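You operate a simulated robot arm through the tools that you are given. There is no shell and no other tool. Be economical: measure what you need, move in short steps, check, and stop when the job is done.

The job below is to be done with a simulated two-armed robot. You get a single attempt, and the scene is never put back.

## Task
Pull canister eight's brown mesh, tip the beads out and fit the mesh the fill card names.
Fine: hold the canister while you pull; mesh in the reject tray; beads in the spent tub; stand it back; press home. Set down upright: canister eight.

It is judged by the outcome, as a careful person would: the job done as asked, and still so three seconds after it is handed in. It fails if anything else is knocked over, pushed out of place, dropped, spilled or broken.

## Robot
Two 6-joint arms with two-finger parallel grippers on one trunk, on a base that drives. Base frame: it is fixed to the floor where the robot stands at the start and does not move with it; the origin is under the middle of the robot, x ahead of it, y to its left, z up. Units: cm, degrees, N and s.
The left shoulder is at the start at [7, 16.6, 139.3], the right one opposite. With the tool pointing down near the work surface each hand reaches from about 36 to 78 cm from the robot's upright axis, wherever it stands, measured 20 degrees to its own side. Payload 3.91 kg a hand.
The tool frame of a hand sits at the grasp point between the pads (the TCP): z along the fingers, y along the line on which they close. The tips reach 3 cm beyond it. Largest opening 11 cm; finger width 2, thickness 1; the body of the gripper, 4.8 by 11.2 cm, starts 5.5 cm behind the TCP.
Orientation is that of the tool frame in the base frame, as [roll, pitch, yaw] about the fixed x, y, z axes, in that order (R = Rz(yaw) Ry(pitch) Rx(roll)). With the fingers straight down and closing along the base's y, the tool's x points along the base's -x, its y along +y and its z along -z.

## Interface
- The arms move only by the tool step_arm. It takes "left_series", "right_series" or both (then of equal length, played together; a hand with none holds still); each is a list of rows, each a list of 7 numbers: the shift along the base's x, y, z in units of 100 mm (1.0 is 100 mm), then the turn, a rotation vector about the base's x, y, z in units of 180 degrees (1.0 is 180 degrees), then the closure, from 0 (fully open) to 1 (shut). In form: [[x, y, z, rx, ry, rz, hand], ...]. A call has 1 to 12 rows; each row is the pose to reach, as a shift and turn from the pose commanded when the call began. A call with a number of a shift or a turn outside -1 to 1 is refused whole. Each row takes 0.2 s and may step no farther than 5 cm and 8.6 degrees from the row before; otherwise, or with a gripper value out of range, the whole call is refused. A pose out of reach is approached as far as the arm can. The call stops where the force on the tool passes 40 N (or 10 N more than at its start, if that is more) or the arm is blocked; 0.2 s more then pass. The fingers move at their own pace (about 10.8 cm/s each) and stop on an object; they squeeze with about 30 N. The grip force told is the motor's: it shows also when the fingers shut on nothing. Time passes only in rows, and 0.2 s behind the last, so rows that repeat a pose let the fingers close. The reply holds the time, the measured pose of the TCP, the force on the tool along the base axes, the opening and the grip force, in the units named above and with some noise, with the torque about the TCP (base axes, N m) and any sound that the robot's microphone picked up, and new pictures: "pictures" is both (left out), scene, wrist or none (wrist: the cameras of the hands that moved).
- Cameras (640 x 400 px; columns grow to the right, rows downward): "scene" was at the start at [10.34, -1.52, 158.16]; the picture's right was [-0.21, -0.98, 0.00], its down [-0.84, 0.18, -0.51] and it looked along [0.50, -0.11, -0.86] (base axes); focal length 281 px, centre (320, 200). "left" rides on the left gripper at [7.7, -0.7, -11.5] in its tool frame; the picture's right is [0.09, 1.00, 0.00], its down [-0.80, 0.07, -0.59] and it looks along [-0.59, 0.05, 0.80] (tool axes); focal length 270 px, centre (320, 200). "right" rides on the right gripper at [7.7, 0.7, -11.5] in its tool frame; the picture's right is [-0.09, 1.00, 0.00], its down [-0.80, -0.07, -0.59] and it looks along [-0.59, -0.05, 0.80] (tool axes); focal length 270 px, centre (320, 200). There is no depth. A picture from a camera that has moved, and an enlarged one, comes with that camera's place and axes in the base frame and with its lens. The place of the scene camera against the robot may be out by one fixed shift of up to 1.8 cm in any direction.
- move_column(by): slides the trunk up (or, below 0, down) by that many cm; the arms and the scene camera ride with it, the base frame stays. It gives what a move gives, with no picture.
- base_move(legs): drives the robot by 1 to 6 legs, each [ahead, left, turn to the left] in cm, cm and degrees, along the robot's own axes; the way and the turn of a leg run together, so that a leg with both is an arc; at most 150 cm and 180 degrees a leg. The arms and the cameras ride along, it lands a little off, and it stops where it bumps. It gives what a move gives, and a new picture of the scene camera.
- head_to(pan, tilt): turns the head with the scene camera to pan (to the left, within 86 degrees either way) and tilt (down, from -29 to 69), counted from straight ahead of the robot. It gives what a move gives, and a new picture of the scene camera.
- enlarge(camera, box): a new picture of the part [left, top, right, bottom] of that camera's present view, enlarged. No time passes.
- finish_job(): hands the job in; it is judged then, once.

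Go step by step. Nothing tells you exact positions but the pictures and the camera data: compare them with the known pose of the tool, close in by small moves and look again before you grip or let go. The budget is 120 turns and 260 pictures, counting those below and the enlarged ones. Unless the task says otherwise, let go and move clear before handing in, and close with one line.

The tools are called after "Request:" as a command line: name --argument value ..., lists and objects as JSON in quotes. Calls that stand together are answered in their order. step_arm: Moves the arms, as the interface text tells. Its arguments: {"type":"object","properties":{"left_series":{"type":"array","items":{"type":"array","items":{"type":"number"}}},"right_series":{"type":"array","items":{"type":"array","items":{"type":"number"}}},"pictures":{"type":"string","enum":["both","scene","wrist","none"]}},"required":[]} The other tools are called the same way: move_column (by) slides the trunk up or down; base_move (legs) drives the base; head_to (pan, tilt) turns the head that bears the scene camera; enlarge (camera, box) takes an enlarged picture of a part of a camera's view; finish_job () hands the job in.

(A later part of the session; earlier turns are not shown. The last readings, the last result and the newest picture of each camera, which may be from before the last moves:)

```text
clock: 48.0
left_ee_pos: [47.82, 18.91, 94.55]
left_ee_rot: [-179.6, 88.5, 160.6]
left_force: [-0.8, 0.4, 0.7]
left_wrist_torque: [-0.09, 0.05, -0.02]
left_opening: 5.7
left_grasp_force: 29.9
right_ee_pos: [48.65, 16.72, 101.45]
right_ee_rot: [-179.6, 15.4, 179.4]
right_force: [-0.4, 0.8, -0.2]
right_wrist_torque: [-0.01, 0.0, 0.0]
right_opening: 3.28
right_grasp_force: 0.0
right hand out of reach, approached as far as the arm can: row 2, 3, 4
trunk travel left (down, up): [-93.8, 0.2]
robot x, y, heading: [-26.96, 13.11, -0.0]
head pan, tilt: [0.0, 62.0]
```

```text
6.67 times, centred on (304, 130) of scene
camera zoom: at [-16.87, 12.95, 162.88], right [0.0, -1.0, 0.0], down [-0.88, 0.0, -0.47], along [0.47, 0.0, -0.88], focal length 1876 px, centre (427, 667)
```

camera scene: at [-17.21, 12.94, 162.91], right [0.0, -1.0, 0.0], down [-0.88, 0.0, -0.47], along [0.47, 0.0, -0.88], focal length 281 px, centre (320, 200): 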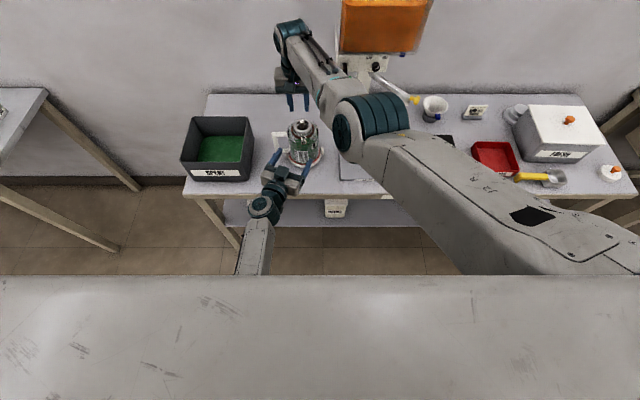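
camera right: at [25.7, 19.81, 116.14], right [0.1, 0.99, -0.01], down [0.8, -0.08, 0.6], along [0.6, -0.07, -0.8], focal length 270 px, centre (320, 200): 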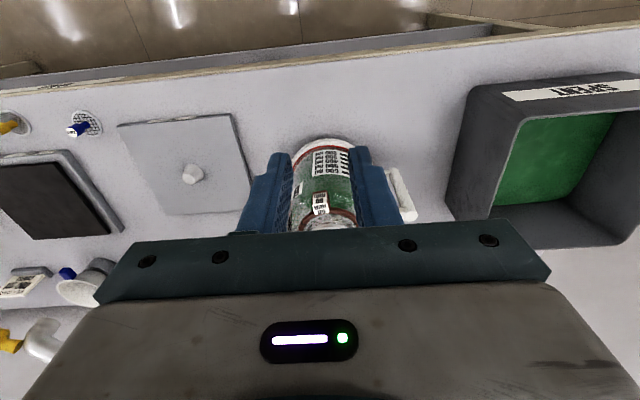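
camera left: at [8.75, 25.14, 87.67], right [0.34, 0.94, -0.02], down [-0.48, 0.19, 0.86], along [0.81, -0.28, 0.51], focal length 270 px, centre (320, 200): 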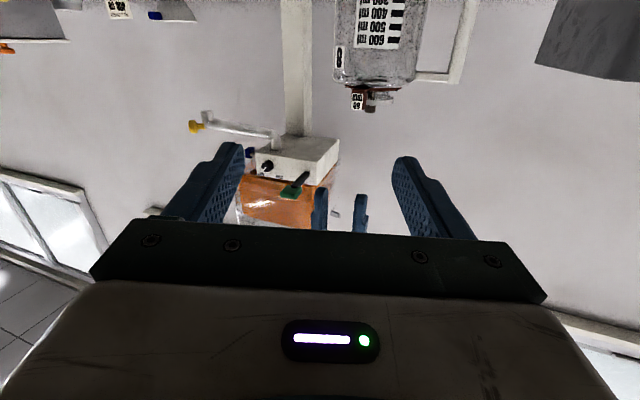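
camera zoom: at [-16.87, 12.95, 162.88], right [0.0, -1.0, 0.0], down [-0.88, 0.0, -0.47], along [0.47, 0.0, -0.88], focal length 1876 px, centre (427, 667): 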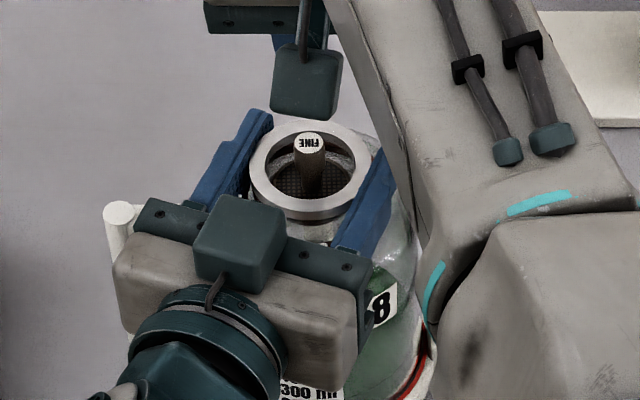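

That lean made it worse: the limit is the shoulder's inward swing. I'll lean the other way (+8° from vertical) so the wrist sits farther out.

Request:
step_arm --right_series '[[0, 0, 0, 0, 0.04, 0, 0.7], [0, 0, 0, 0, 0.08, 0, 0.7], [0, 0, 0, 0, 0.12, 0, 0.7], [0, 0, 0, 0, 0.139, 0, 0.7], [0, 0, 0, 0, 0.139, 0, 0.7]]' --pictures "none"

Request:
enlarge --camera "right" --box '[200, 60, 440, 210]'

Request:
enlarge --camera "scene" --box '[200, 0, 440, 150]'

```text
clock: 49.2
left_ee_pos: [47.82, 18.75, 94.54]
left_ee_rot: [-179.5, 88.4, 160.5]
left_force: [0.6, -0.4, -1.0]
left_wrist_torque: [-0.17, -0.27, 0.03]
left_opening: 5.71
left_grasp_force: 30.5
right_ee_pos: [45.23, 15.1, 102.03]
right_ee_rot: [-179.5, -9.8, 179.4]
right_force: [0.4, 0.4, -0.5]
right_wrist_torque: [-0.01, 0.01, -0.01]
right_opening: 3.31
right_grasp_force: 0.0
right hand out of reach, approached as far as the arm can: row 2, 3, 4, 5
trunk travel left (down, up): [-93.8, 0.2]
robot x, y, heading: [-27.24, 12.73, -0.2]
head pan, tilt: [0.0, 62.0]
```

```text
2.67 times, centred on (320, 135) of right
camera zoom: at [39.65, 15.87, 114.6], right [0.1, 1.0, -0.03], down [0.89, -0.07, 0.45], along [0.45, -0.07, -0.89], focal length 721 px, centre (320, 373)
```

zoom: 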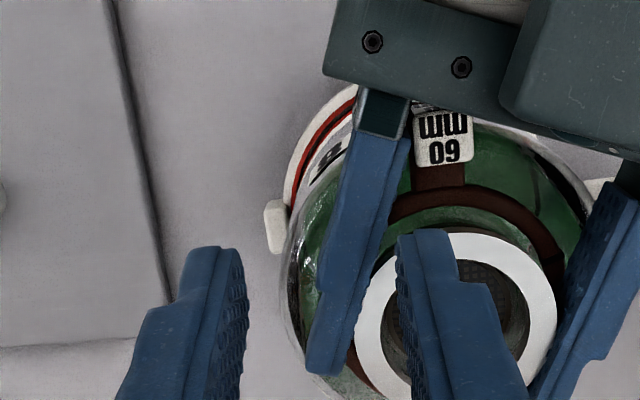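

```text
2.67 times, centred on (320, 75) of scene
camera zoom: at [-16.74, 12.96, 162.87], right [0.0, -1.0, 0.0], down [-0.88, 0.0, -0.47], along [0.47, 0.0, -0.88], focal length 750 px, centre (320, 533)
```

zoom: 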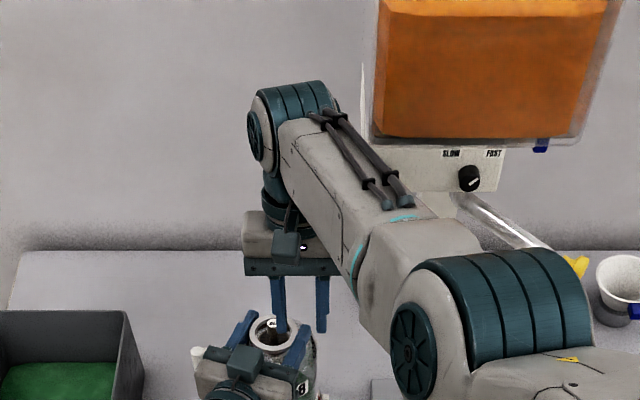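

The right arm's solution is drifting. I'll return it up to its earlier good pose (vertical, z ≈ 105) while yawing the hand +20° to line up with the forearm, and see if it frees up.

Request:
step_arm --right_series '[[0, 0, 0.1, 0, -0.02, 0, 0.7], [0, 0.02, 0.2, 0, -0.05, 0.02, 0.7], [-0.02, 0.04, 0.35, 0, -0.056, 0.06, 0.7], [-0.03, 0.05, 0.35, 0, -0.056, 0.1, 0.7], [-0.03, 0.05, 0.35, 0, -0.056, 0.11, 0.7], [-0.03, 0.05, 0.35, 0, -0.056, 0.11, 0.7]]' --pictures "scene"

```text
clock: 50.6
left_ee_pos: [47.78, 18.85, 94.48]
left_ee_rot: [179.6, 88.4, 159.7]
left_force: [0.0, 0.7, 0.5]
left_wrist_torque: [-0.12, -0.04, 0.02]
left_opening: 5.71
left_grasp_force: 30.1
right_ee_pos: [44.86, 15.58, 105.6]
right_ee_rot: [-177.8, 0.1, -160.7]
right_force: [0.1, 0.6, -0.6]
right_wrist_torque: [-0.04, 0.0, 0.02]
right_opening: 3.31
right_grasp_force: 0.1
trunk travel left (down, up): [-93.8, 0.2]
robot x, y, heading: [-27.23, 13.36, -0.1]
head pan, tilt: [0.0, 62.0]
camera scene: at [-16.86, 12.94, 162.88], right [0.0, -1.0, 0.0], down [-0.88, 0.0, -0.47], along [0.47, 0.0, -0.88], focal length 281 px, centre (320, 200)
```

scene: 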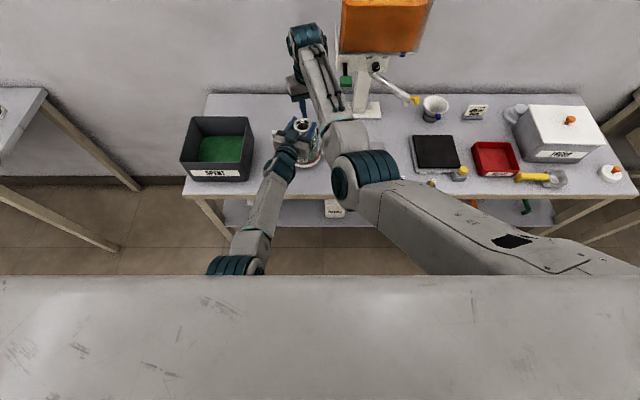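

With the yaw the arm moved freely (no reach warning). Now re-centre over the knob at (48.0, 18.65), z = 102.

Request:
step_arm --right_series '[[0.15, 0.15, 0, 0, 0, 0.01, 0.7], [0.31, 0.31, 0, 0, 0, 0.02, 0.7], [0.31, 0.31, -0.15, 0, 0, 0.02, 0.7], [0.31, 0.31, -0.34, 0, 0, 0.02, 0.7], [0.31, 0.31, -0.34, 0, 0, 0.02, 0.7]]' --pictures "none"

Request:
enlarge --camera "right" --box '[200, 60, 440, 210]'

Request:
enlarge --camera "scene" --box '[256, 90, 352, 150]'

```text
clock: 51.8
left_ee_pos: [47.74, 18.88, 94.58]
left_ee_rot: [-179.7, 88.4, 160.4]
left_force: [-0.5, -1.8, -0.7]
left_wrist_torque: [-0.18, -0.06, 0.02]
left_opening: 5.73
left_grasp_force: 30.2
right_ee_pos: [47.35, 18.27, 102.22]
right_ee_rot: [-177.7, 0.1, -157.1]
right_force: [0.0, 0.0, 1.2]
right_wrist_torque: [0.02, 0.03, 0.01]
right_opening: 3.31
right_grasp_force: 0.1
right hand out of reach, approached as far as the arm can: row 4, 5
trunk travel left (down, up): [-93.8, 0.2]
robot x, y, heading: [-26.93, 13.14, -0.2]
head pan, tilt: [0.0, 62.0]
```

```text
2.67 times, centred on (320, 135) of right
camera zoom: at [39.89, 16.1, 113.63], right [-0.3, 0.95, -0.04], down [0.76, 0.27, 0.6], along [0.58, 0.15, -0.8], focal length 721 px, centre (320, 373)
```

zoom: 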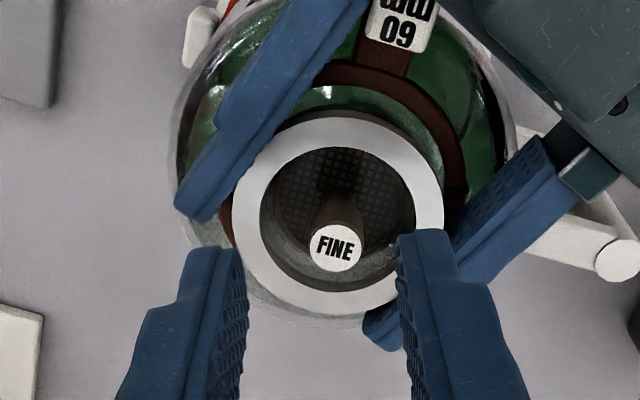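

```text
6.67 times, centred on (304, 120) of scene
camera zoom: at [-16.83, 12.95, 162.88], right [0.0, -1.0, 0.0], down [-0.88, 0.0, -0.47], along [0.47, 0.0, -0.88], focal length 1876 px, centre (427, 733)
```

zoom: 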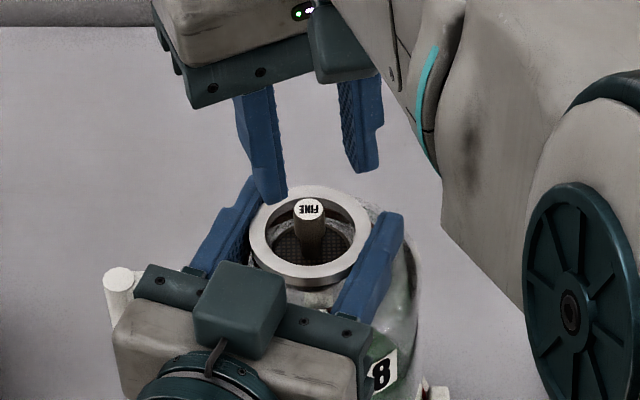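

This looks like the outer reach limit (arm nearly straight). I'll go up to the known-good height, lean the hand back in the arm's own plane, then descend and see if it holds position.

Request:
step_arm --right_series '[[0.03, 0.02, 0.15, 0, 0, 0, 0.7], [0.06, 0.04, 0.25, 0.005, -0.02, 0, 0.7], [0.06, 0.04, 0.25, 0.012, -0.04, 0, 0.7], [0.06, 0.04, 0.25, 0.02, -0.064, 0, 0.7], [0.06, 0.04, 0.1, 0.02, -0.064, 0, 0.7], [0.06, 0.04, -0.05, 0.02, -0.064, 0, 0.7], [0.06, 0.04, -0.05, 0.02, -0.064, 0, 0.7]]' --pictures "scene"

```text
clock: 53.4
left_ee_pos: [47.56, 18.85, 94.5]
left_ee_rot: [179.4, 88.4, 159.6]
left_force: [-0.3, -0.5, 0.3]
left_wrist_torque: [-0.03, 0.04, 0.01]
left_opening: 5.72
left_grasp_force: 30.2
right_ee_pos: [48.44, 18.03, 101.3]
right_ee_rot: [-176.7, 12.2, -157.0]
right_force: [0.1, 0.0, -0.4]
right_wrist_torque: [0.04, -0.01, 0.01]
right_opening: 3.29
right_grasp_force: 0.0
right hand out of reach, approached as far as the arm can: row 2, 3, 4, 5, 6, 7
trunk travel left (down, up): [-93.8, 0.2]
robot x, y, heading: [-27.14, 13.21, 0.1]
head pan, tilt: [0.0, 62.0]
camera scene: at [-16.85, 12.94, 162.88], right [0.0, -1.0, 0.0], down [-0.88, 0.0, -0.47], along [0.47, 0.0, -0.88], focal length 281 px, centre (320, 200)
```

scene: 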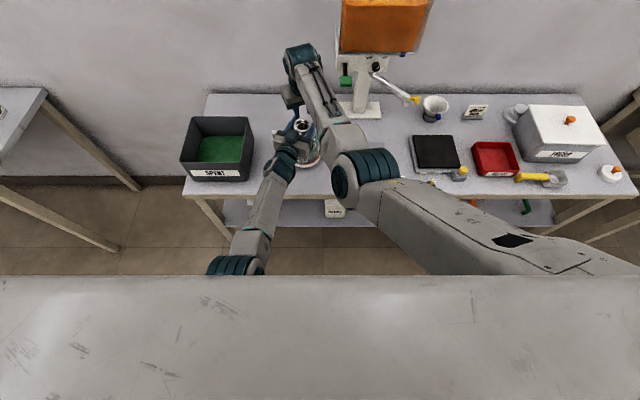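

The error is sideways, so it is the shoulder's inward swing limit (about 17°). Shifting the base about 4 cm left and 3 cm ahead, with the left hand yawed −30°, suits both arms; I'll release and back the left hand off first.

Request:
step_arm --left_series '[[0, 0, 0, 0, 0, 0, 0.5], [0, 0, 0, 0, 0, 0, 0.3], [0, 0, 0, 0, 0, 0, 0.3], [-0.2, 0.073, 0, 0, 0, 0, 0.3], [-0.4, 0.147, 0, 0, 0, 0, 0.2], [-0.6, 0.22, 0, 0, 0, 0, 0.2], [-0.9, 0.33, 0.0, 0, 0, 0, 0.2]]' --right_series '[[0, 0, 0.1, 0, 0, 0, 0.7], [0, 0, 0.2, 0, 0, 0, 0.7], [0, 0, 0.35, -0.007, 0.02, 0, 0.7], [-0.1, 0, 0.35, -0.014, 0.04, -0.02, 0.7], [-0.2, 0, 0.35, -0.02, 0.064, -0.05, 0.7], [-0.3, 0, 0.35, -0.02, 0.064, -0.09, 0.7], [-0.3, 0, 0.35, -0.02, 0.064, -0.12, 0.7]]' --pictures "none"

Request:
base_move --legs '[[2.5, 4.3, 0]]'

```text
clock: 55.0
left_ee_pos: [38.73, 22.17, 94.78]
left_ee_rot: [177.6, 88.5, 157.8]
left_force: [0.3, -0.2, 0.4]
left_wrist_torque: [0.0, 0.0, -0.01]
left_opening: 8.8
left_grasp_force: 0.0
right_ee_pos: [46.56, 16.92, 104.94]
right_ee_rot: [-175.5, 0.3, -178.7]
right_force: [-0.3, -0.9, -0.2]
right_wrist_torque: [0.0, -0.03, 0.0]
right_opening: 3.31
right_grasp_force: 0.0
right hand out of reach, approached as far as the arm can: row 1, 2, 3, 4, 5, 6, 7
trunk travel left (down, up): [-93.8, 0.2]
robot x, y, heading: [-27.31, 13.17, 0.2]
head pan, tilt: [0.0, 62.0]
```

```text
clock: 55.9
left_ee_pos: [40.91, 25.77, 94.89]
left_ee_rot: [164.6, 88.4, 144.9]
left_force: [-0.2, -1.2, 1.0]
left_wrist_torque: [0.0, 0.04, 0.04]
left_opening: 8.81
left_grasp_force: 0.0
right_ee_pos: [48.84, 20.42, 105.07]
right_ee_rot: [-175.9, 0.4, -178.8]
right_force: [-1.1, 0.4, 1.5]
right_wrist_torque: [0.09, -0.02, -0.03]
right_opening: 3.29
right_grasp_force: 0.1
trunk travel left (down, up): [-93.8, 0.2]
robot x, y, heading: [-24.3, 16.87, -0.1]
head pan, tilt: [0.0, 62.0]
camera scene: at [-14.97, 16.04, 162.93], right [0.0, -1.0, -0.01], down [-0.88, 0.0, -0.47], along [0.47, 0.01, -0.88], focal length 281 px, centre (320, 200)
```

scene: 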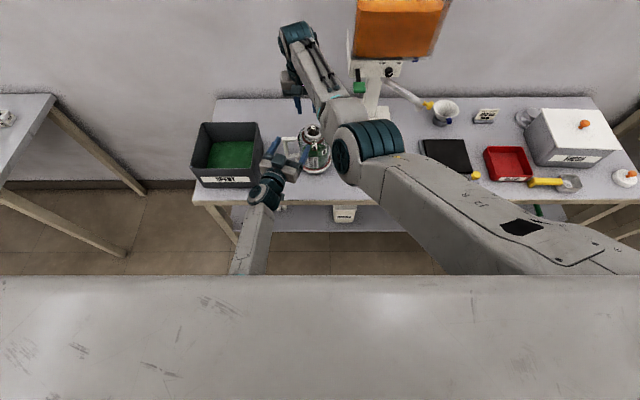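

Now I'll test the right hand's descent over the knob from this stance, and turn the left hand to −30° in front of the neck.

Request:
step_arm --right_series '[[-0.04, -0.08, 0, -0.012, 0, 0, 0.7], [-0.08, -0.17, -0.1, -0.025, 0, 0, 0.7], [-0.08, -0.17, -0.22, -0.025, 0, 0, 0.7], [-0.08, -0.17, -0.34, -0.025, 0, 0, 0.7], [-0.08, -0.17, -0.34, -0.025, 0, 0, 0.7]]' --left_series '[[-0.05, -0.05, 0, 0, 0, -0.02, 0.2], [-0.05, -0.12, -0.01, 0, 0, -0.04, 0.2], [-0.03, -0.2, -0.02, 0, 0, -0.055, 0.2], [0, -0.29, -0.03, 0, 0, -0.055, 0.2], [0, -0.29, -0.03, 0, 0, -0.055, 0.2]]' --pictures "none"

Request:
enlarge --camera "right" --box '[180, 35, 460, 210]'

Request:
enlarge --camera "scene" --box '[256, 90, 368, 160]'

```text
clock: 57.1
left_ee_pos: [41.14, 23.16, 94.31]
left_ee_rot: [178.2, 88.4, 148.5]
left_force: [-0.9, -1.1, -0.5]
left_wrist_torque: [-0.02, -0.01, 0.03]
left_opening: 8.81
left_grasp_force: 0.1
right_ee_pos: [48.42, 19.23, 101.43]
right_ee_rot: [-171.1, 0.2, -178.8]
right_force: [-0.3, 0.0, -0.3]
right_wrist_torque: [0.02, 0.0, 0.03]
right_opening: 3.3
right_grasp_force: 0.1
trunk travel left (down, up): [-93.8, 0.2]
robot x, y, heading: [-24.56, 17.02, 0.2]
head pan, tilt: [0.0, 62.0]
```

```text
2.29 times, centred on (320, 122) of right
camera zoom: at [40.6, 21.38, 112.55], right [0.07, 0.99, -0.15], down [0.8, 0.04, 0.6], along [0.6, -0.16, -0.78], focal length 618 px, centre (320, 377)
```

zoom: 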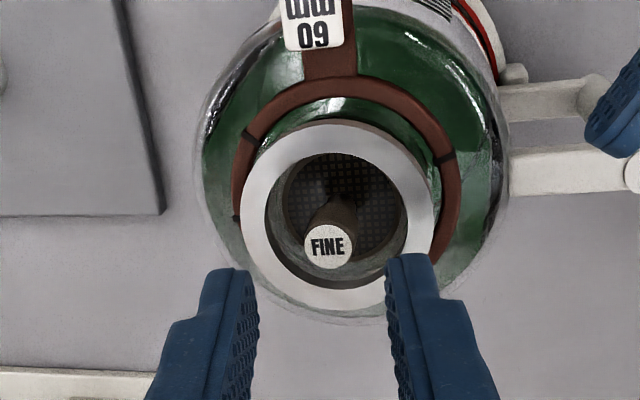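

```text
5.71 times, centred on (312, 125) of scene
camera zoom: at [-14.49, 16.95, 162.89], right [0.0, -1.0, 0.0], down [-0.88, 0.0, -0.47], along [0.47, 0.0, -0.88], focal length 1608 px, centre (366, 629)
```

zoom: 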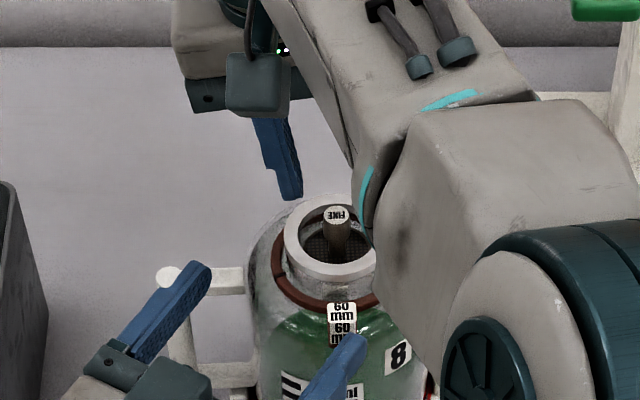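

No reach warnings now. Knob axis is at (48.0, 18.7); I'll straighten the right hand over it and slide the left hand around the neck.

Request:
step_arm --left_series '[[-0.02, -0.04, 0.01, 0, 0, 0, 0.3], [0.15, -0.14, 0.02, 0, 0, 0, 0.3], [0.32, -0.237, 0.02, 0, 0, 0, 0.3], [0.5, -0.34, 0.02, 0, 0, 0, 0.3], [0.686, -0.444, 0.02, 0, 0, 0, 0.3], [0.686, -0.444, 0.02, 0, 0, 0, 0.3]]' --right_series '[[-0.01, -0.02, 0.05, 0.02, 0, 0, 0.7], [-0.03, -0.04, 0.05, 0.04, 0, 0, 0.7], [-0.04, -0.05, 0.05, 0.05, 0, 0, 0.7], [-0.04, -0.05, 0.05, 0.05, 0, 0, 0.7], [-0.04, -0.05, 0.05, 0.05, 0, 0, 0.7], [-0.04, -0.05, 0.05, 0.05, 0, 0, 0.7]]' --pictures "none"

Request:
enlarge --camera "right" --box '[180, 35, 460, 210]'

Request:
enlarge --camera "scene" --box '[256, 90, 368, 160]'

```text
clock: 58.5
left_ee_pos: [47.96, 18.91, 94.83]
left_ee_rot: [178.8, 88.7, 149.1]
left_force: [-2.9, 4.1, 12.4]
left_wrist_torque: [0.36, -0.29, 0.17]
left_opening: 7.81
left_grasp_force: 1.1
right_ee_pos: [47.78, 18.97, 101.96]
right_ee_rot: [179.9, 0.5, -178.7]
right_force: [0.7, 0.7, -0.3]
right_wrist_torque: [-0.02, 0.0, 0.01]
right_opening: 3.29
right_grasp_force: 0.0
trunk travel left (down, up): [-93.8, 0.2]
robot x, y, heading: [-24.67, 17.1, -0.1]
head pan, tilt: [0.0, 62.0]
```

```text
2.29 times, centred on (320, 122) of right
camera zoom: at [40.08, 19.31, 113.35], right [0.07, 1.0, 0.0], down [0.8, -0.05, 0.6], along [0.6, -0.04, -0.8], focal length 618 px, centre (320, 377)
```

zoom: 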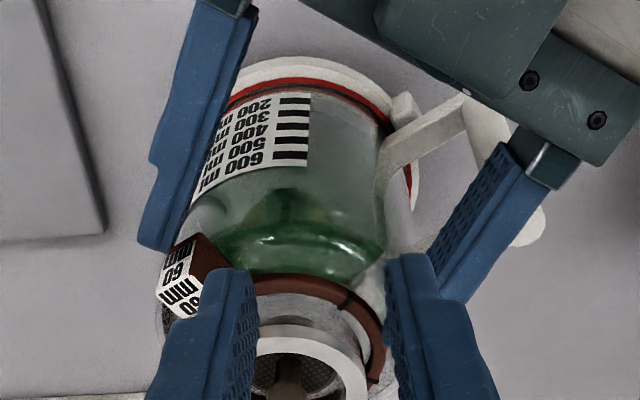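

```text
5.71 times, centred on (312, 125) of scene
camera zoom: at [-14.76, 17.23, 162.92], right [0.0, -1.0, 0.0], down [-0.88, 0.0, -0.47], along [0.47, 0.0, -0.88], focal length 1608 px, centre (366, 629)
```

zoom: 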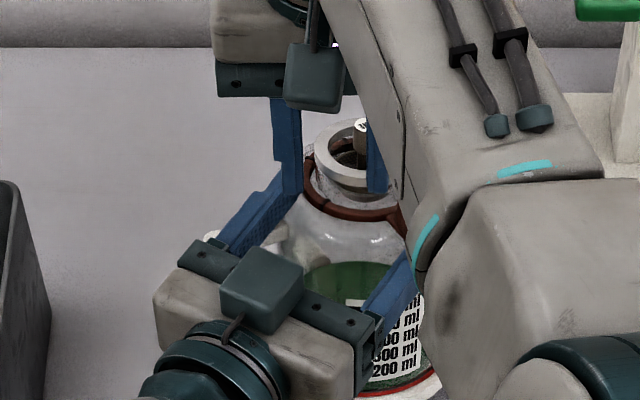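

The left fingertip caught the tag and tipped the canister forward; it is leaning on the left hand, not fallen. I'll raise the right hand clear, then ease the left hand back slowly so the canister rocks back upright.

Request:
step_arm --right_series '[[0, 0.02, 0.1, 0, 0, 0, 0.7], [0, 0.04, 0.2, 0, 0, 0, 0.7], [0, 0.05, 0.3, 0, 0, 0, 0.7], [0, 0.05, 0.3, 0, 0, 0, 0.7]]' --pictures "scene"

Request:
enlarge --camera "right" --box '[0, 0, 640, 400]'

Request:
enlarge --camera "left" --box '[0, 0, 640, 400]'

Request:
enlarge --camera "scene" --box '[240, 80, 400, 180]'

```text
clock: 59.5
left_ee_pos: [47.9, 18.86, 94.75]
left_ee_rot: [178.5, 88.6, 148.8]
left_force: [-4.4, 5.3, 15.7]
left_wrist_torque: [0.49, -0.4, 0.22]
left_opening: 7.83
left_grasp_force: 1.1
right_ee_pos: [47.58, 19.36, 104.88]
right_ee_rot: [180.0, 0.5, -178.8]
right_force: [-0.1, 1.2, 0.1]
right_wrist_torque: [0.01, 0.01, -0.02]
right_opening: 3.28
right_grasp_force: 0.1
trunk travel left (down, up): [-93.8, 0.2]
robot x, y, heading: [-24.83, 17.17, 0.1]
head pan, tilt: [0.0, 62.0]
camera scene: at [-14.81, 17.19, 162.92], right [0.0, -1.0, 0.0], down [-0.88, 0.0, -0.47], along [0.47, 0.0, -0.88], focal length 281 px, centre (320, 200)
```

scene: 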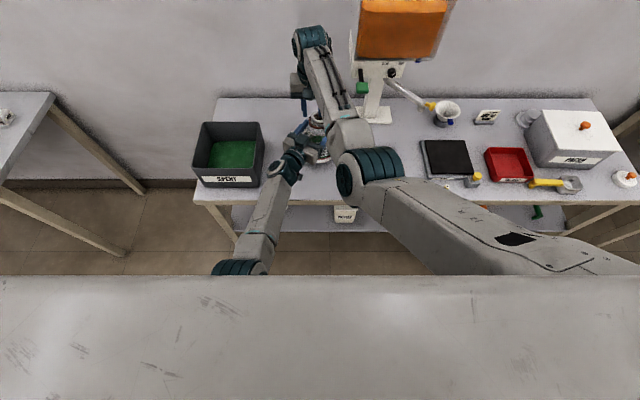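

```text
1.00 times, centred on (320, 200) of right
camera zoom: at [39.92, 19.82, 116.33], right [0.07, 1.0, 0.0], down [0.8, -0.05, 0.6], along [0.6, -0.04, -0.8], focal length 270 px, centre (320, 200)
```

zoom: 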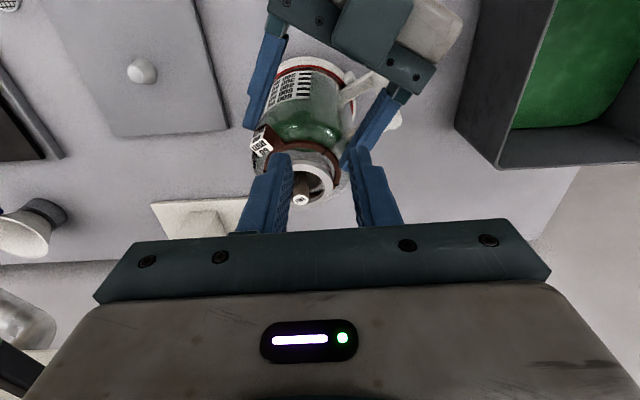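

```text
1.00 times, centred on (320, 200) of left
camera zoom: at [37.39, 23.92, 87.32], right [0.49, 0.87, -0.09], down [-0.47, 0.35, 0.82], along [0.74, -0.36, 0.57], focal length 270 px, centre (320, 200)
```

zoom: 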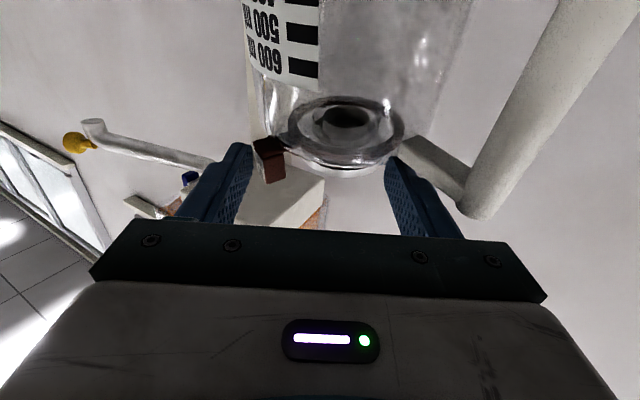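

```text
4.00 times, centred on (320, 130) of scene
camera zoom: at [-14.81, 17.19, 162.92], right [0.0, -1.0, 0.0], down [-0.88, 0.0, -0.47], along [0.47, 0.0, -0.88], focal length 1126 px, centre (320, 480)
```

zoom: 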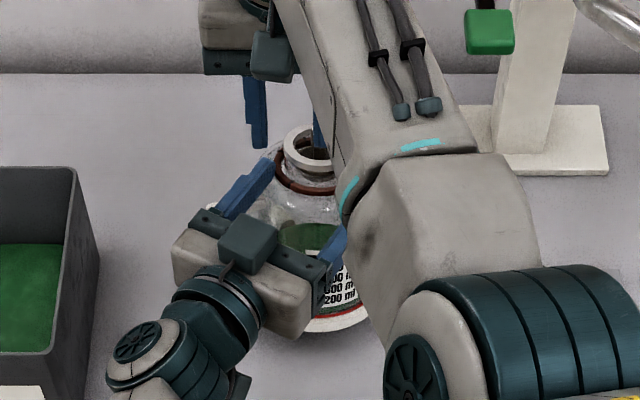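

On closer look the canister was mostly slid about 5 cm forward and turned ~30°, still upright with the fingertips pressing on its tag and handle. I'll lift the left hand slightly to unload, then back it away slowly.

Request:
step_arm --left_series '[[0, 0, 0.02, 0, 0, 0, 0.3], [0, 0, 0.04, 0, 0, 0, 0.3], [-0.02, 0.01, 0.06, 0, 0, 0, 0.28], [-0.06, 0.03, 0.08, 0, 0, 0, 0.25], [-0.12, 0.07, 0.1, 0, 0, 0, 0.2], [-0.22, 0.125, 0.12, 0, 0, 0, 0.2], [-0.35, 0.2, 0.15, 0, 0, 0, 0.2], [-0.5, 0.285, 0.15, 0, 0, 0, 0.2], [-0.7, 0.4, 0.15, 0, 0, 0, 0.2]]' --pictures "none"

Request:
enlarge --camera "right" --box '[160, 20, 480, 220]'

Request:
enlarge --camera "scene" --box '[240, 80, 400, 180]'

```text
clock: 61.5
left_ee_pos: [41.0, 22.83, 95.99]
left_ee_rot: [-178.1, 88.5, 152.1]
left_force: [-0.7, -0.2, -0.2]
left_wrist_torque: [0.0, 0.0, 0.03]
left_opening: 8.79
left_grasp_force: 0.1
right_ee_pos: [47.84, 19.43, 104.78]
right_ee_rot: [179.8, 0.3, -178.7]
right_force: [-0.2, 0.3, -0.2]
right_wrist_torque: [0.03, -0.01, 0.02]
right_opening: 3.31
right_grasp_force: 0.1
trunk travel left (down, up): [-93.8, 0.2]
robot x, y, heading: [-24.31, 17.31, 0.1]
head pan, tilt: [0.0, 62.0]
```

```text
2.00 times, centred on (320, 120) of right
camera zoom: at [40.15, 19.77, 116.17], right [0.07, 1.0, 0.0], down [0.8, -0.05, 0.6], along [0.6, -0.04, -0.8], focal length 541 px, centre (320, 360)
```

zoom: 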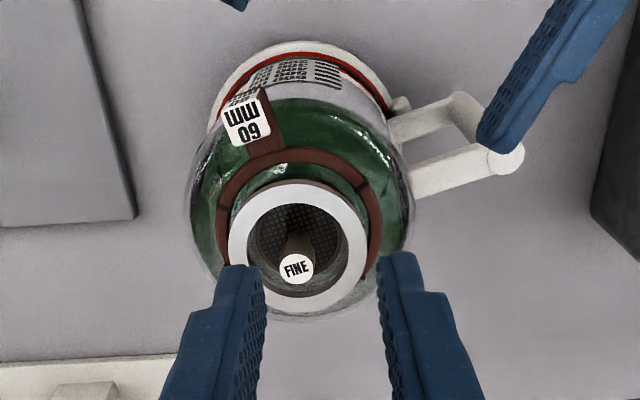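

```text
4.00 times, centred on (320, 130) of scene
camera zoom: at [-14.48, 17.14, 162.89], right [0.0, -1.0, 0.0], down [-0.88, 0.0, -0.47], along [0.47, 0.0, -0.88], focal length 1126 px, centre (320, 480)
```

zoom: 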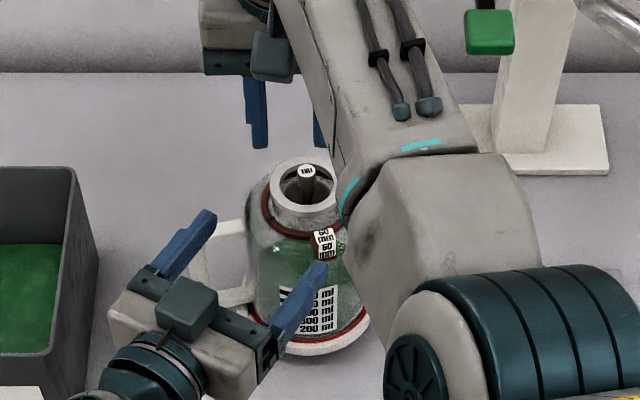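

The canister is upright again, now at about (50.0, 18.2) and turned ~12°, with its handle post at about (47.7, 27.1). Its tag blocks a neck grip from this stance, so the left hand will hold it by the handle post for pulling; I'll turn the hand to −15° yaw, 20° down.

Request:
step_arm --left_series '[[-0.05, 0.12, 0, 0.009, 0.021, 0.016, 0.4], [-0.1, 0.25, 0, 0.017, 0.041, 0.033, 0.5], [-0.2, 0.4, 0, 0.026, 0.062, 0.049, 0.62], [-0.25, 0.55, 0, 0.034, 0.083, 0.066, 0.62], [-0.25, 0.7, 0, 0.0426, 0.1035, 0.082, 0.62], [-0.25, 0.72, -0.2, 0.0426, 0.1035, 0.082, 0.62], [-0.25, 0.72, -0.4, 0.0426, 0.1035, 0.082, 0.62], [-0.25, 0.72, -0.4, 0.0426, 0.1035, 0.082, 0.62]]' --pictures "none"

Request:
enlarge --camera "right" --box '[240, 0, 560, 200]'

Request:
enlarge --camera "scene" --box '[240, 80, 400, 180]'

Request:
enlarge --camera "left" --box '[0, 0, 640, 400]'

```text
clock: 63.3
left_ee_pos: [38.49, 30.06, 92.03]
left_ee_rot: [179.9, 68.3, 165.2]
left_force: [0.2, 0.5, -0.4]
left_wrist_torque: [0.02, 0.04, -0.03]
left_opening: 4.17
left_grasp_force: 0.0
right_ee_pos: [47.9, 19.41, 104.6]
right_ee_rot: [179.8, 0.4, -178.6]
right_force: [0.2, 0.3, 0.6]
right_wrist_torque: [0.01, 0.01, -0.02]
right_opening: 3.32
right_grasp_force: 0.1
trunk travel left (down, up): [-93.8, 0.2]
robot x, y, heading: [-24.53, 17.42, -0.2]
head pan, tilt: [0.0, 62.0]
```

```text
2.00 times, centred on (400, 100) of right
camera zoom: at [40.23, 19.73, 116.13], right [0.07, 1.0, 0.0], down [0.8, -0.05, 0.6], along [0.6, -0.04, -0.8], focal length 541 px, centre (160, 400)
```

zoom: 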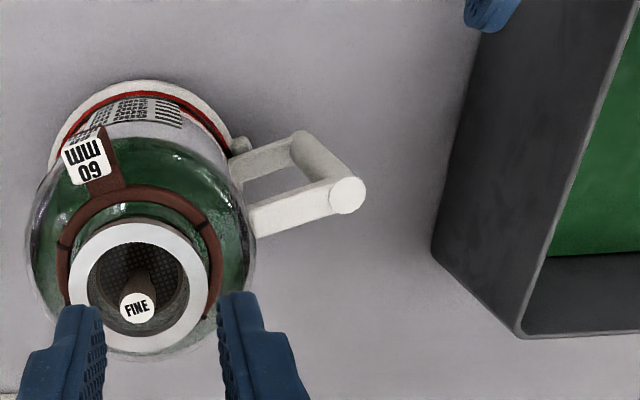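

```text
4.00 times, centred on (320, 130) of scene
camera zoom: at [-14.37, 17.08, 162.88], right [0.0, -1.0, 0.0], down [-0.88, 0.0, -0.47], along [0.47, 0.0, -0.88], focal length 1126 px, centre (320, 480)
```

zoom: 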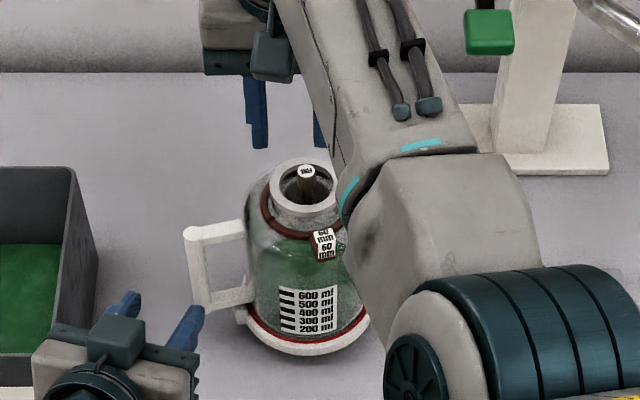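

```text
1.00 times, centred on (320, 200) of left
camera zoom: at [25.34, 32.72, 89.13], right [0.22, 0.97, -0.08], down [-0.23, 0.13, 0.96], along [0.95, -0.2, 0.25], focal length 270 px, centre (320, 200)
```

zoom: 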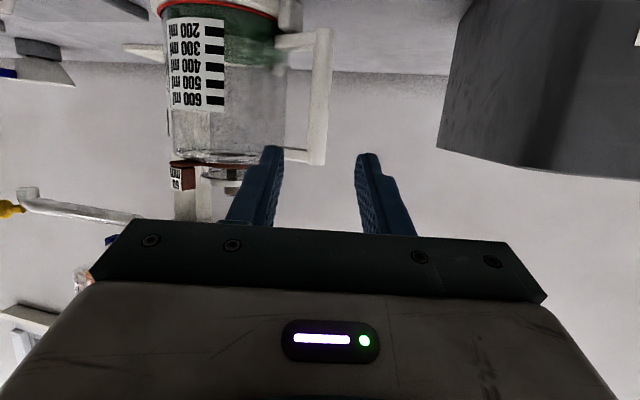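

The handle post stands at about (47.8, 27.5), spanning z 80–92, and lies right on the left hand's centre line. I'll lower to z = 87 and advance so it sits between the fingertips.

Request:
step_arm --left_series '[[0, 0, -0.25, 0, 0, 0, 0.67], [0, -0.01, -0.5, 0, 0, 0, 0.67], [0.25, -0.07, -0.5, 0, 0, 0, 0.67], [0.5, -0.137, -0.5, 0, 0, 0, 0.67], [0.65, -0.178, -0.5, 0, 0, 0, 0.67], [0.65, -0.178, -0.5, 0, 0, 0, 0.67]]' --pictures "none"

Request:
enlarge --camera "right" --box '[240, 0, 560, 200]'

Request:
enlarge --camera "left" --box '[160, 0, 480, 200]'

```text
clock: 64.7
left_ee_pos: [44.81, 28.19, 87.17]
left_ee_rot: [179.9, 68.3, 165.3]
left_force: [-0.4, -0.2, -0.3]
left_wrist_torque: [0.03, 0.0, 0.0]
left_opening: 3.64
left_grasp_force: 0.1
right_ee_pos: [47.93, 19.42, 104.73]
right_ee_rot: [179.9, 0.3, -178.7]
right_force: [-0.9, 0.2, 0.1]
right_wrist_torque: [-0.01, 0.01, 0.0]
right_opening: 3.33
right_grasp_force: 0.0
trunk travel left (down, up): [-93.8, 0.2]
robot x, y, heading: [-24.82, 17.17, -0.2]
head pan, tilt: [0.0, 62.0]
```

```text
2.00 times, centred on (400, 100) of right
camera zoom: at [40.2, 19.73, 116.14], right [0.07, 1.0, 0.0], down [0.8, -0.05, 0.6], along [0.6, -0.04, -0.8], focal length 541 px, centre (160, 400)
```

zoom: 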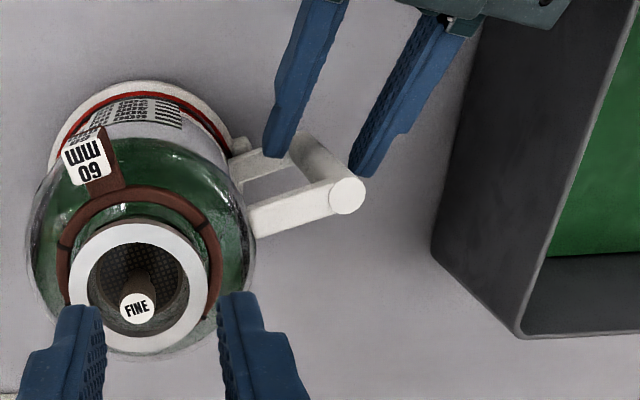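

```text
2.00 times, centred on (320, 100) of left
camera zoom: at [31.77, 30.89, 84.11], right [0.22, 0.97, -0.08], down [-0.23, 0.13, 0.96], along [0.95, -0.2, 0.25], focal length 541 px, centre (320, 400)
```

zoom: 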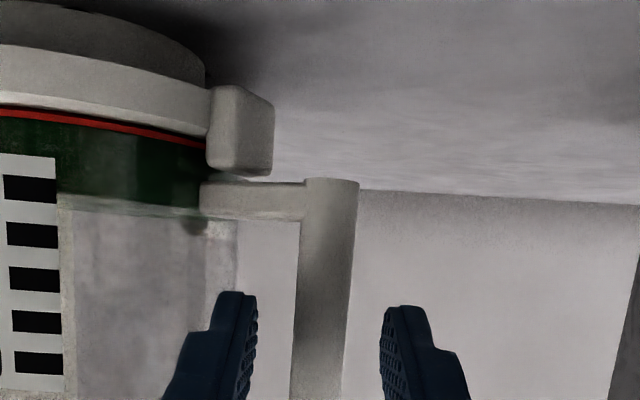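

The post is centred between the left fingertips. Advancing 1.7 cm more and closing on it.

Request:
step_arm --left_series '[[0.08, -0.021, 0, 0, 0, 0, 0.67], [0.165, -0.043, 0, 0, 0, 0, 0.67], [0.165, -0.043, 0, 0, 0, 0, 0.75], [0.165, -0.043, 0, 0, 0, 0, 0.8], [0.165, -0.043, 0, 0, 0, 0, 1], [0.165, -0.043, 0, 0, 0, 0, 1]]' --pictures "none"

Request:
enlarge --camera "right" --box '[200, 0, 520, 200]'

```text
clock: 66.1
left_ee_pos: [46.75, 27.71, 86.95]
left_ee_rot: [179.9, 68.3, 165.2]
left_force: [-0.1, 0.0, 1.3]
left_wrist_torque: [-0.1, -0.04, -0.02]
left_opening: 1.54
left_grasp_force: 30.0
right_ee_pos: [47.98, 19.41, 104.65]
right_ee_rot: [179.8, 0.3, -178.7]
right_force: [-0.3, 0.0, 1.2]
right_wrist_torque: [0.0, 0.02, 0.0]
right_opening: 3.31
right_grasp_force: 0.1
trunk travel left (down, up): [-93.8, 0.2]
robot x, y, heading: [-24.79, 17.34, 0.1]
head pan, tilt: [0.0, 62.0]
```

```text
2.00 times, centred on (360, 100) of right
camera zoom: at [40.22, 19.75, 116.13], right [0.07, 1.0, 0.0], down [0.8, -0.05, 0.6], along [0.6, -0.04, -0.8], focal length 541 px, centre (240, 400)
```

zoom: 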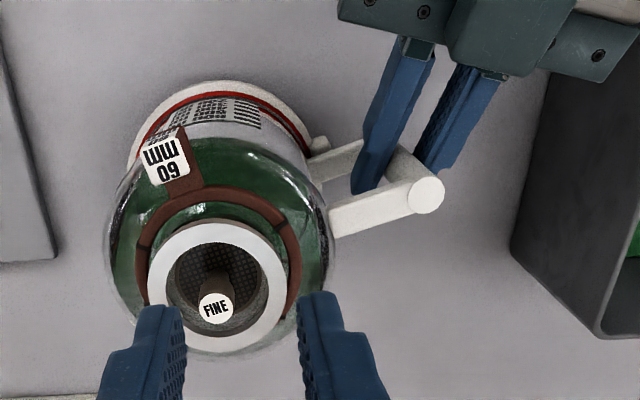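

Handle held firmly (1.54 cm). Right hand now centres over the knob at (50.0, 18.15) and descends to z = 101 for a check.

Request:
step_arm --right_series '[[0.1, -0.06, 0, 0, 0, 0, 0.7], [0.205, -0.125, 0, 0, 0, 0, 0.7], [0.205, -0.125, -0.15, 0, 0, 0, 0.7], [0.205, -0.125, -0.35, 0, 0, 0, 0.7], [0.205, -0.125, -0.35, 0, 0, 0, 0.7]]' --pictures "none"

Request:
enlarge --camera "right" --box '[200, 60, 440, 210]'

Request:
enlarge --camera "scene" --box '[256, 80, 352, 140]'

```text
clock: 67.3
left_ee_pos: [46.8, 27.86, 87.03]
left_ee_rot: [179.9, 68.4, 165.2]
left_force: [0.0, 0.3, 2.0]
left_wrist_torque: [-0.04, -0.05, -0.01]
left_opening: 1.52
left_grasp_force: 29.8
right_ee_pos: [50.14, 18.04, 101.4]
right_ee_rot: [179.8, 0.3, -178.7]
right_force: [0.0, 0.3, 0.3]
right_wrist_torque: [0.02, 0.01, -0.04]
right_opening: 3.26
right_grasp_force: 0.0
trunk travel left (down, up): [-93.8, 0.2]
robot x, y, heading: [-24.45, 17.22, 0.1]
head pan, tilt: [0.0, 62.0]
```

```text
2.67 times, centred on (320, 135) of right
camera zoom: at [42.36, 18.49, 112.79], right [0.07, 1.0, 0.0], down [0.8, -0.05, 0.6], along [0.6, -0.04, -0.8], focal length 721 px, centre (320, 373)
```

zoom: 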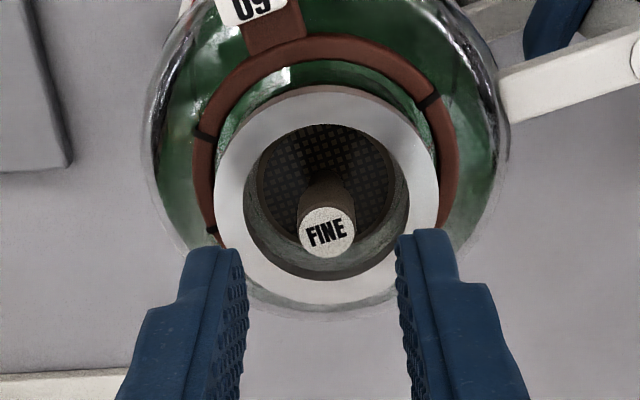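

```text
6.67 times, centred on (304, 110) of scene
camera zoom: at [-14.38, 17.11, 162.88], right [0.0, -1.0, 0.0], down [-0.88, 0.0, -0.47], along [0.47, 0.0, -0.88], focal length 1876 px, centre (427, 800)
```

zoom: 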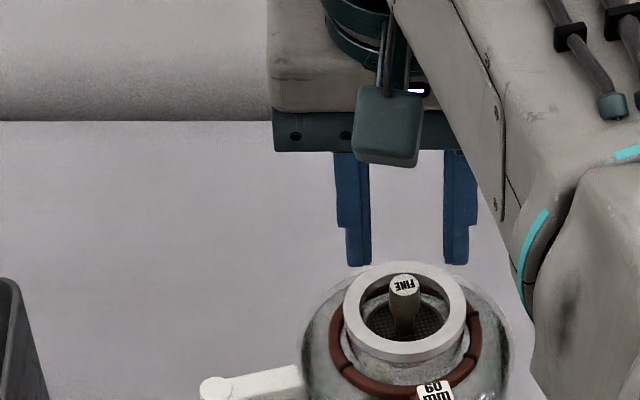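

The fingers straddle the knob evenly. Descending 2.9 cm and closing on it.

Request:
step_arm --right_series '[[0, 0.005, -0.1, 0, 0, 0, 0.7], [0, 0.008, -0.2, 0, 0, 0, 0.7], [0, 0.008, -0.29, 0, 0, 0, 0.7], [0, 0.008, -0.29, 0, 0, 0, 0.7], [0, 0.008, -0.29, 0, 0, 0, 0.85], [0, 0.008, -0.29, 0, 0, 0, 1], [0, 0.008, -0.29, 0, 0, 0, 1]]' --pictures "none"

Request:
enlarge --camera "right" --box '[200, 60, 440, 210]'

Request:
enlarge --camera "scene" --box '[256, 80, 352, 140]'

```text
clock: 68.9
left_ee_pos: [46.72, 27.71, 87.0]
left_ee_rot: [-180.0, 68.3, 165.2]
left_force: [0.1, -0.9, 2.0]
left_wrist_torque: [-0.05, -0.06, 0.04]
left_opening: 1.57
left_grasp_force: 29.3
right_ee_pos: [49.9, 18.21, 98.52]
right_ee_rot: [179.9, 0.4, -178.7]
right_force: [0.1, 2.6, 0.5]
right_wrist_torque: [0.12, -0.02, -0.13]
right_opening: 1.07
right_grasp_force: 29.6
trunk travel left (down, up): [-93.8, 0.2]
robot x, y, heading: [-24.39, 16.95, -0.1]
head pan, tilt: [0.0, 62.0]
```

```text
2.67 times, centred on (320, 135) of right
camera zoom: at [42.29, 18.57, 109.89], right [0.07, 1.0, 0.0], down [0.8, -0.05, 0.6], along [0.6, -0.04, -0.8], focal length 721 px, centre (320, 373)
```

zoom: 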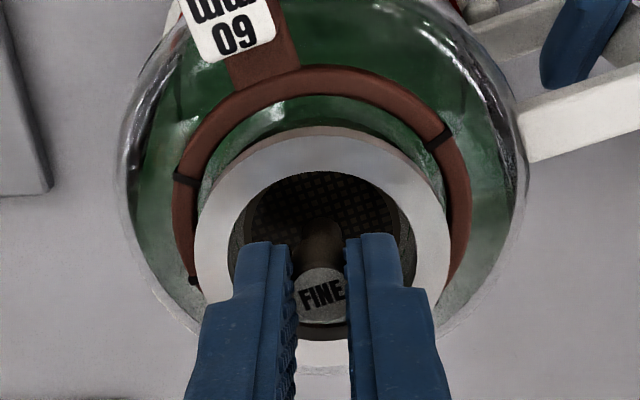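

```text
6.67 times, centred on (304, 110) of scene
camera zoom: at [-14.39, 17.12, 162.88], right [0.0, -1.0, 0.0], down [-0.88, 0.0, -0.47], along [0.47, 0.0, -0.88], focal length 1876 px, centre (427, 800)
```

zoom: 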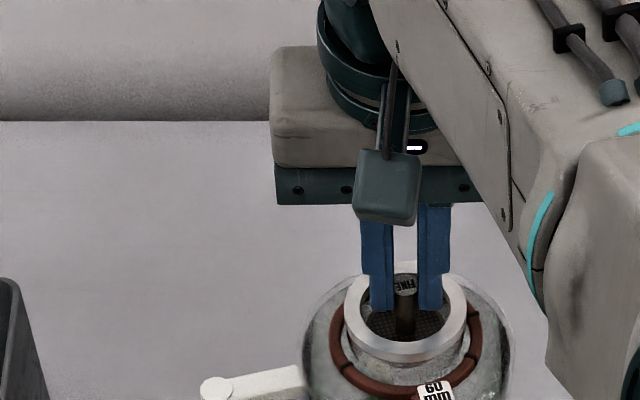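

The knob is gripped (1.07 cm). Pulling straight up slowly while the left hand holds the handle.

Request:
step_arm --right_series '[[0, 0, 0.03, 0, 0, 0, 1], [0, 0, 0.07, 0, 0, 0, 1], [0, 0, 0.12, 0, 0, 0, 1], [0, 0, 0.18, 0, 0, 0, 1], [0, 0, 0.25, 0, 0, 0, 1], [0, 0, 0.33, 0, 0, 0, 1], [0, 0, 0.42, 0, 0, 0, 1], [0, 0, 0.52, 0, 0, 0, 1], [0, 0, 0.62, 0, 0, 0, 1], [0, 0, 0.62, 0, 0, 0, 1]]' --pictures "wrist"

Request:
enlarge --camera "scene" --box '[240, 65, 368, 145]'

```text
clock: 71.1
left_ee_pos: [46.69, 27.73, 87.09]
left_ee_rot: [179.8, 68.4, 165.2]
left_force: [1.1, -0.2, 1.0]
left_wrist_torque: [-0.09, 0.01, -0.02]
left_opening: 1.51
left_grasp_force: 30.1
right_ee_pos: [49.97, 18.12, 104.64]
right_ee_rot: [179.9, 0.3, -178.7]
right_force: [-0.3, 0.7, 0.6]
right_wrist_torque: [0.01, 0.0, 0.01]
right_opening: 1.22
right_grasp_force: 30.2
trunk travel left (down, up): [-93.8, 0.2]
robot x, y, heading: [-24.64, 17.1, 0.1]
head pan, tilt: [0.0, 62.0]
camera right: at [42.34, 18.53, 116.11], right [0.07, 1.0, 0.0], down [0.8, -0.05, 0.6], along [0.6, -0.04, -0.8], focal length 270 px, centre (320, 200)
```

right: 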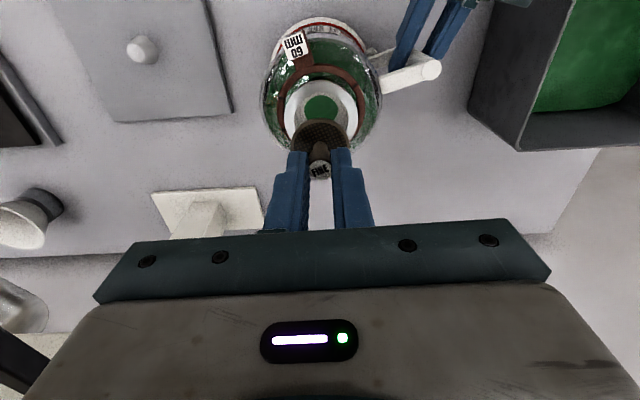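

```text
5.00 times, centred on (304, 105) of scene
camera zoom: at [-14.38, 17.08, 162.88], right [0.0, -1.0, 0.0], down [-0.88, 0.0, -0.47], along [0.47, 0.0, -0.88], focal length 1407 px, centre (400, 675)
```

zoom: 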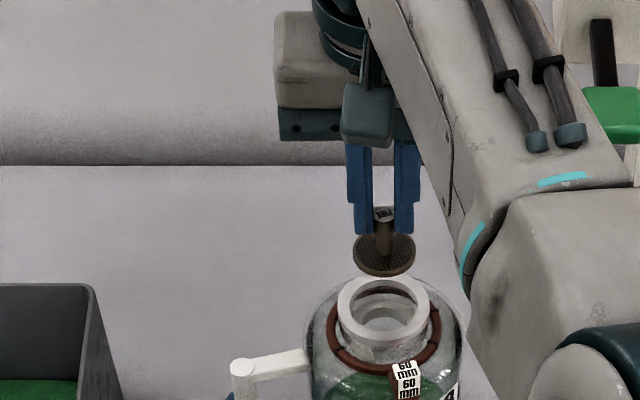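

The brown mesh is out and clear of the rim. Now I'll let go of the handle and back the left hand away before carrying the mesh to the reject tray.

Request:
step_arm --left_series '[[0, 0, 0, 0, 0, 0, 0.8], [0, 0, 0, 0, 0, 0, 0.67], [0, 0, 0, 0, 0, 0, 0.67], [-0.15, 0.04, 0, 0, 0, 0, 0.67], [-0.35, 0.092, 0, 0, 0, 0, 0.67], [-0.6, 0.158, 0, 0, 0, 0, 0.67], [-0.9, 0.237, 0.1, 0, 0, 0, 0.67], [-0.9, 0.237, 0.4, 0, 0, 0, 0.67], [-0.9, 0.237, 0.8, 0, 0, 0, 0.5]]' --pictures "scene"

Request:
enlarge --camera "scene" --box '[400, 80, 640, 230]'

```text
clock: 73.1
left_ee_pos: [37.76, 30.39, 94.83]
left_ee_rot: [179.8, 68.3, 165.1]
left_force: [0.4, -0.1, -0.2]
left_wrist_torque: [-0.02, -0.02, 0.0]
left_opening: 5.5
left_grasp_force: 0.2
right_ee_pos: [50.03, 18.13, 104.51]
right_ee_rot: [179.9, 0.2, -178.7]
right_force: [-0.1, 0.1, 0.4]
right_wrist_torque: [0.0, 0.02, 0.03]
right_opening: 1.23
right_grasp_force: 30.1
trunk travel left (down, up): [-93.8, 0.2]
robot x, y, heading: [-24.59, 17.03, -0.2]
head pan, tilt: [0.0, 62.0]
camera scene: at [-14.31, 17.03, 162.87], right [0.0, -1.0, 0.0], down [-0.88, 0.0, -0.47], along [0.47, 0.0, -0.88], focal length 281 px, centre (320, 200)
```

scene: 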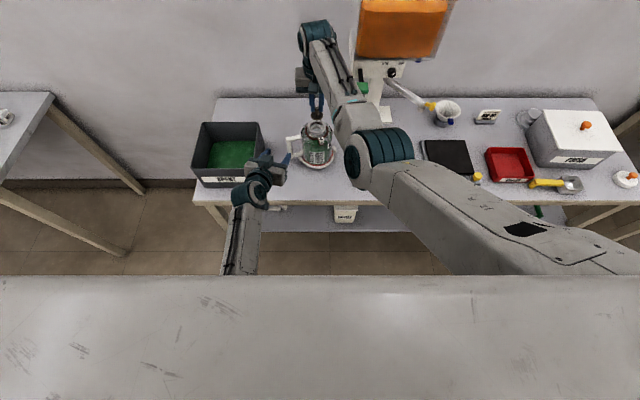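

```text
2.67 times, centred on (520, 155) of scene
camera zoom: at [-14.31, 17.03, 162.87], right [0.0, -1.0, 0.0], down [-0.88, 0.0, -0.47], along [0.47, 0.0, -0.88], focal length 750 px, centre (-213, 320)
```

zoom: 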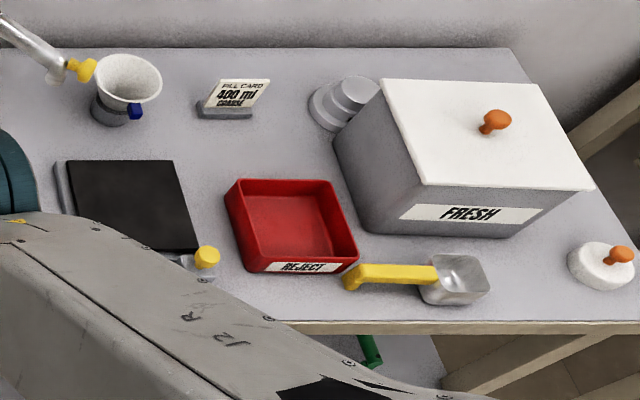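

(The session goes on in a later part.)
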